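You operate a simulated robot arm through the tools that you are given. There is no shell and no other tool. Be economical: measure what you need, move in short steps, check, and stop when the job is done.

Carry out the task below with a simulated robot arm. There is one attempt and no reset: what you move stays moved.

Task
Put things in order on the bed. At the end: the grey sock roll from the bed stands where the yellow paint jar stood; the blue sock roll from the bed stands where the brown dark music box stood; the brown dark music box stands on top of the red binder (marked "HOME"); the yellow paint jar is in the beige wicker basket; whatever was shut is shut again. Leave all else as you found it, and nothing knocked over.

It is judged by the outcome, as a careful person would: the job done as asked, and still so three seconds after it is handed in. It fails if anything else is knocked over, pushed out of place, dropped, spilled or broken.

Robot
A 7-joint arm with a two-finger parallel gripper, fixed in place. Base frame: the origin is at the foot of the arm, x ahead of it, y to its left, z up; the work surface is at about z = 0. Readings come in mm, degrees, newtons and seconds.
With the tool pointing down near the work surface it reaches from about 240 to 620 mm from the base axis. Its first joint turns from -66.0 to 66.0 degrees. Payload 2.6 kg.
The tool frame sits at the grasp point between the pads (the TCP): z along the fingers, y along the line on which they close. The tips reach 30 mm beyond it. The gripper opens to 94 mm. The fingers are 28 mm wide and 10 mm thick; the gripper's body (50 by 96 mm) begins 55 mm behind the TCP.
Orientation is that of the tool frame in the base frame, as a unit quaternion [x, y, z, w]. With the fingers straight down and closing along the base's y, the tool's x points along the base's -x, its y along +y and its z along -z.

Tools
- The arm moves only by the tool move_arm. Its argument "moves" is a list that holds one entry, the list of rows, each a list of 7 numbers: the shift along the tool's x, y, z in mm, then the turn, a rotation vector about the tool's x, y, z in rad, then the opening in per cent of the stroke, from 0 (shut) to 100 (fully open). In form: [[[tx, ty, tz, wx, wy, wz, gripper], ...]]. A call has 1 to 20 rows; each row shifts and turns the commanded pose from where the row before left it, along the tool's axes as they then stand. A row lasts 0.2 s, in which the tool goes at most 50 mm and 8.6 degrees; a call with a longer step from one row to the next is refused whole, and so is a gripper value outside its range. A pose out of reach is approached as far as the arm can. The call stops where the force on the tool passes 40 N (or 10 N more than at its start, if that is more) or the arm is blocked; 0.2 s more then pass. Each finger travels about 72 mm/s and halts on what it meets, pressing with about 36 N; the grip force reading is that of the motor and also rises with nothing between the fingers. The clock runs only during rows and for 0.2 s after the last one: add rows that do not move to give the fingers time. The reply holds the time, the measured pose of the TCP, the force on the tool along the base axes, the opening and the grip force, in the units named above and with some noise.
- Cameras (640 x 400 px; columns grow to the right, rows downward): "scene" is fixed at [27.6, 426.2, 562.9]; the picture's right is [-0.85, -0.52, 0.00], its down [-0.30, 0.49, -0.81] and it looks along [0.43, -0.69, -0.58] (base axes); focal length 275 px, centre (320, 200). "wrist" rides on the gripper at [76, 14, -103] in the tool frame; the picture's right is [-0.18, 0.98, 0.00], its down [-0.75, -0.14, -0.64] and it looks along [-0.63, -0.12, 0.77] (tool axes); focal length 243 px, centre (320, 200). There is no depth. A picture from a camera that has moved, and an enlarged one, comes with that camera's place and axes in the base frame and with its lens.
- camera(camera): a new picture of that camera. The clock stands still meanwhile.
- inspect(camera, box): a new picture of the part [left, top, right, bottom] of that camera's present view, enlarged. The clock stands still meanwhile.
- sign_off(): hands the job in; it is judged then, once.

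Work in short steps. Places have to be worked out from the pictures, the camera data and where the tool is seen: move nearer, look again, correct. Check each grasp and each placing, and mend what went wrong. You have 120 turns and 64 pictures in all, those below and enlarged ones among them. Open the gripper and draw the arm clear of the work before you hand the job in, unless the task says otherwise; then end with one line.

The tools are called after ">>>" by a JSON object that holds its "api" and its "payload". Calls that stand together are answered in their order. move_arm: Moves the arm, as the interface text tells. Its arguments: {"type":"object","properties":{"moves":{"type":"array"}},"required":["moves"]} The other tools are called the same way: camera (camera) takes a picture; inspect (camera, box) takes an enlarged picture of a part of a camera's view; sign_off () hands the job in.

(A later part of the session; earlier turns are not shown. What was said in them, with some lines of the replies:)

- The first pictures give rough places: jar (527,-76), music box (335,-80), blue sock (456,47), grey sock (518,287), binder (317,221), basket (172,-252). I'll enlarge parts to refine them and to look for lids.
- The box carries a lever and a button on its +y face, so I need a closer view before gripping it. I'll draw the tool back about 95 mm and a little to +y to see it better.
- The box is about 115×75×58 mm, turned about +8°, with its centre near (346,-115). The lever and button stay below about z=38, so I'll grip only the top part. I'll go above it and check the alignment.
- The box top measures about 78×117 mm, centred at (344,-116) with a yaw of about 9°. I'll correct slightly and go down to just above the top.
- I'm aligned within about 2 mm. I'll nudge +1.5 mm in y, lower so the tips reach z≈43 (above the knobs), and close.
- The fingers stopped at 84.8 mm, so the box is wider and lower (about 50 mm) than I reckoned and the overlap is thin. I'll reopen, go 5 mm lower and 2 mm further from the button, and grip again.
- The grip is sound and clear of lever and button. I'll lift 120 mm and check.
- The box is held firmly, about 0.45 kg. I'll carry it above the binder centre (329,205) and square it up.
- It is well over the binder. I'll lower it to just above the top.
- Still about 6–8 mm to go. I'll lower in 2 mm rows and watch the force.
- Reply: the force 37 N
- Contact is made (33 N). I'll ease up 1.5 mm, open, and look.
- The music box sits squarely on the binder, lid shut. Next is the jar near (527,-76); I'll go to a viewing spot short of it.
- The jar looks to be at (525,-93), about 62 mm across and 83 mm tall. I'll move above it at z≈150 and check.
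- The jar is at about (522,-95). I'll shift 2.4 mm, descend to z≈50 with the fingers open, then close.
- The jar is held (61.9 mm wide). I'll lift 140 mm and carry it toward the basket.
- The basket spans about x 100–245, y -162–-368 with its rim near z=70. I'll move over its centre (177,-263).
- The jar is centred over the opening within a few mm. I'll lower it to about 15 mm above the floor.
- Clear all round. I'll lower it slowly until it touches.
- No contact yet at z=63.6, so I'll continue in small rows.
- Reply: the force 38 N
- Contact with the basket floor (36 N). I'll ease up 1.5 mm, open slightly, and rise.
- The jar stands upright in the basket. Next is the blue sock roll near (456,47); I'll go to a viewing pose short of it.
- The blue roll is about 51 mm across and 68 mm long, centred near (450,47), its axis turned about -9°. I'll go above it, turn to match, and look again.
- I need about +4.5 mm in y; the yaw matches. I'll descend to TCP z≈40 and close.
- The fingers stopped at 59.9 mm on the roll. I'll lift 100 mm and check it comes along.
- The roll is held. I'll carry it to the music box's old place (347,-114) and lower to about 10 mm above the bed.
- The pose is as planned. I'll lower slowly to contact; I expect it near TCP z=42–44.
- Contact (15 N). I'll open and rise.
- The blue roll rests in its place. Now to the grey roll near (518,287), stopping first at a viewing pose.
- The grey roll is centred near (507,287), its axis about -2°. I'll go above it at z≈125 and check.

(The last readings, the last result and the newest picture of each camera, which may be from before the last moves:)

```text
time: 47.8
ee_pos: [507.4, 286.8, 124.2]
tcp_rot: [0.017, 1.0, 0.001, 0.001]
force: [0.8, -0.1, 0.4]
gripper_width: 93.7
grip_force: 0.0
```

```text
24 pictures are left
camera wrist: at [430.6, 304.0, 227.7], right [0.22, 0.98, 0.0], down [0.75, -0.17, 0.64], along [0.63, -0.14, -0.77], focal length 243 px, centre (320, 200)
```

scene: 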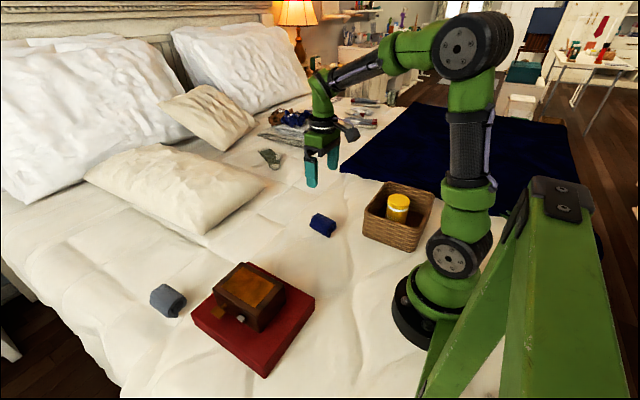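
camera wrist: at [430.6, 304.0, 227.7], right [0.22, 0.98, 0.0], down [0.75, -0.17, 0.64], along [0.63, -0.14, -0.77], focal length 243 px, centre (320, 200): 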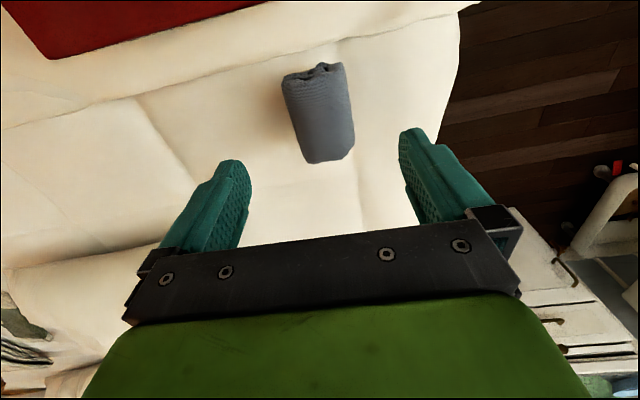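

The view matches the blue roll's exactly, so I'll apply the same correction (+5 mm tool y), descend to about 41, and close.

>>> {"api": "move_arm", "payload": {"moves": [[[0.7, 5, 15, 0, 0, 0, 100], [0, 0, 30, 0, 0, 0, 100], [0, 0, 25, 0, 0, 0, 100], [0, 0, 12.5, 0, 0, 0, 100], [0, 0, 0, 0, 0, 0, 80], [0, 0, 0, 0, 0, 0, 30], [0, 0, 0, 0, 0, 0, 30], [0, 0, 0, 0, 0, 0, 30]]]}}

>>> {"api": "camera", "payload": {"camera": "wrist"}}

```text
time: 49.6
ee_pos: [505.7, 292.6, 42.6]
tcp_rot: [0.017, 1.0, 0.0, 0.001]
force: [-0.5, 0.4, 0.2]
gripper_width: 59.7
grip_force: 35.9
```

```text
23 pictures are left
camera wrist: at [429.6, 309.1, 145.1], right [0.22, 0.98, 0.0], down [0.75, -0.17, 0.64], along [0.63, -0.14, -0.77], focal length 243 px, centre (320, 200)
```

wrist: 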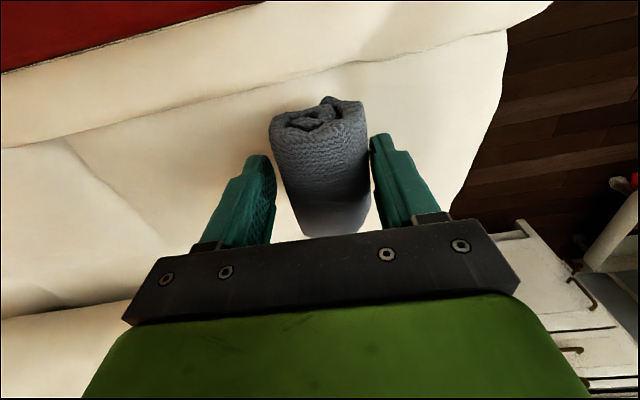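

Gripped at 59.7 mm. I'll lift 100 mm and carry it by an inward path to the jar's old place (523,-94).

>>> {"api": "move_arm", "payload": {"moves": [[[0, 0, -10, 0, 0, 0, 30], [0, 0, -20, 0, 0, 0, 30], [0, 0, -35, 0, 0, 0, 30], [0, 0, -40, 0, 0, 0, 30], [12.5, -36.2, 0, 0, 0, 0, 30], [12.5, -36.2, 0, 0, 0, 0, 30], [12.5, -36.2, 0, 0, 0, 0, 30], [12.5, -36.2, 0, 0, 0, 0, 30], [0, 0, 0, 0, 0, 0, 30]]]}}

>>> {"api": "camera", "payload": {"camera": "scene"}}

```text
time: 51.6
ee_pos: [449.1, 148.6, 146.6]
tcp_rot: [0.017, 1.0, -0.001, 0.0]
force: [-0.9, -0.2, -0.3]
gripper_width: 59.6
grip_force: 35.8
```

```text
22 pictures are left
```

scene: 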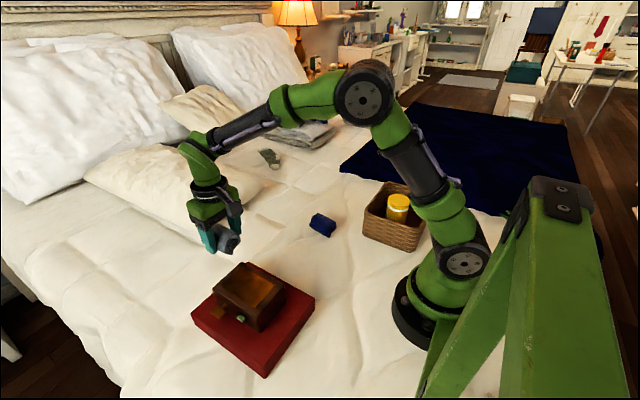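

The grey roll is held and all is clear. I'll carry on to (523,-94) and lower to about 10 mm above the bed.

>>> {"api": "move_arm", "payload": {"moves": [[[-13.7, -40.1, 0, 0, 0, 0, 30], [-13.7, -40.1, 0, 0, 0, 0, 30], [-13.7, -40.1, 0, 0, 0, 0, 30], [-13.7, -40.1, 0, 0, 0, 0, 30], [-13.7, -40.1, 0, 0, 0, 0, 30], [-13.7, -40.1, 0, 0, 0, 0, 30], [0, 0, 30, 0, 0, 0, 30], [0, 0, 30, 0, 0, 0, 30], [0, 0, 25, 0, 0, 0, 30], [0, 0, 8, 0, 0, 0, 30], [0, 0, 0, 0, 0, 0, 30]]]}}

>>> {"api": "inspect", "payload": {"camera": "scene", "box": [210, 120, 350, 240]}}

```text
time: 54.0
ee_pos: [524.1, -94.9, 54.0]
tcp_rot: [0.017, 1.0, 0.0, 0.0]
force: [-0.1, 0.9, -0.4]
gripper_width: 59.5
grip_force: 35.5
```

```text
3.33 times, centred on (280, 180) of scene
camera zoom: at [27.6, 426.2, 562.9], right [-0.85, -0.52, 0.0], down [-0.3, 0.49, -0.81], along [0.43, -0.69, -0.58], focal length 918 px, centre (453, 267)
```

zoom: 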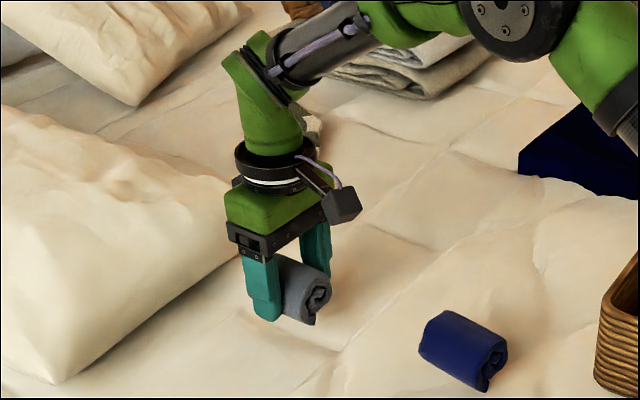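

It is in position. I'll lower slowly to contact.

>>> {"api": "move_arm", "payload": {"moves": [[[0, 0, 3, 0, 0, 0, 30], [0, 0, 2, 0, 0, 0, 30], [0, 0, 2, 0, 0, 0, 30], [0, 0, 2, 0, 0, 0, 30], [0, 0, 1, 0, 0, 0, 30], [0, 0, 0, 0, 0, 0, 30]]]}}

```text
time: 55.4
ee_pos: [525.2, -93.2, 43.8]
tcp_rot: [0.017, 1.0, 0.0, 0.0]
force: [0.0, -0.6, 0.1]
gripper_width: 59.1
grip_force: 36.0
```

>>> {"api": "move_arm", "payload": {"moves": [[[0, 0, 1, 0, 0, 0, 30], [0, 0, 1, 0, 0, 0, 30], [0, 0, 0, 0, 0, 0, 30]]]}}

```text
time: 56.2
ee_pos: [524.7, -93.9, 42.3]
tcp_rot: [0.017, 1.0, 0.0, 0.0]
force: [-0.9, -0.9, 0.5]
gripper_width: 59.4
grip_force: 35.7
```

>>> {"api": "move_arm", "payload": {"moves": [[[0, 0, 1, 0, 0, 0, 30], [0, 0, 0, 0, 0, 0, 30]]]}}

```text
time: 56.8
ee_pos: [525.0, -93.3, 41.2]
tcp_rot: [0.017, 1.0, 0.0, 0.001]
force: [-3.8, 0.7, 8.9]
gripper_width: 59.3
grip_force: 35.9
```

Contact (9 N). I'll open, rise, and draw back.

>>> {"api": "move_arm", "payload": {"moves": [[[0, 0, 0, 0, 0, 0, 50], [0, 0, 0, 0, 0, 0, 72], [0, 0, 0, 0, 0, 0, 90], [0, 0, 0, 0, 0, 0, 100], [0, 0, -10, 0, 0, 0, 100], [0, 0, -30, 0, 0, 0, 100], [0, 0, -45, 0, 0, 0, 100], [0, 0, -45, 0, 0, 0, 100], [30, 0, -40, 0, 0, 0, 100], [40, 0, -30, 0, 0, 0, 100], [40, 0, -30, 0, 0, 0, 100], [40, 0, -20, 0, 0, 0, 100], [0, 0, 0, 0, 0, 0, 100]]]}}

>>> {"api": "camera", "payload": {"camera": "scene"}}

>>> {"api": "camera", "payload": {"camera": "wrist"}}

>>> {"api": "inspect", "payload": {"camera": "scene", "box": [170, 180, 440, 380]}}

```text
time: 59.6
ee_pos: [373.8, -86.8, 292.0]
tcp_rot: [0.017, 1.0, 0.0, 0.0]
force: [0.3, 0.7, -0.8]
gripper_width: 94.0
grip_force: 0.1
```

```text
20 pictures are left
```

scene: 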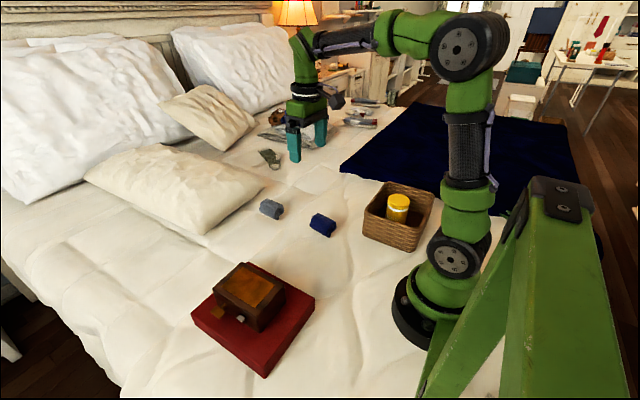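

```text
19 pictures are left
camera wrist: at [298.1, -71.1, 394.4], right [0.22, 0.98, 0.0], down [0.75, -0.17, 0.64], along [0.63, -0.14, -0.77], focal length 243 px, centre (320, 200)
```

wrist: 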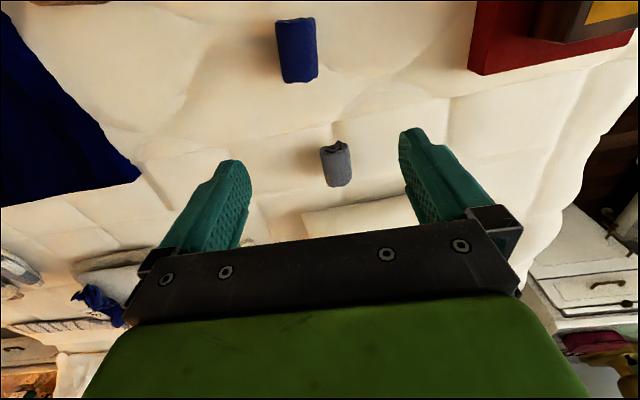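

```text
2.00 times, centred on (305, 280) of scene
camera zoom: at [27.5, 426.2, 562.9], right [-0.85, -0.52, 0.0], down [-0.3, 0.49, -0.81], along [0.43, -0.69, -0.58], focal length 551 px, centre (350, 40)
```

zoom: 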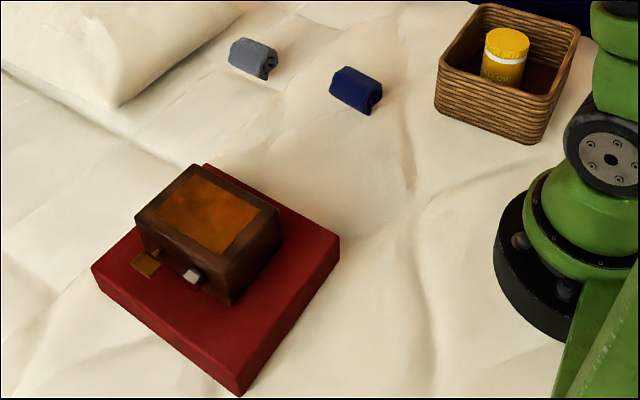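

All four items are where they were asked for, the box and jar are shut, nothing else has moved, and the gripper is open and clear. I'm handing it in.

>>> {"api": "sign_off", "payload": {}}

```text
The job is handed in.
```

The job is handed in: grey roll at the jar's old place, blue roll at the music box's old place, music box shut on the red binder, and yellow jar upright in the basket; I saw one red binder and never saw its "HOME" mark.
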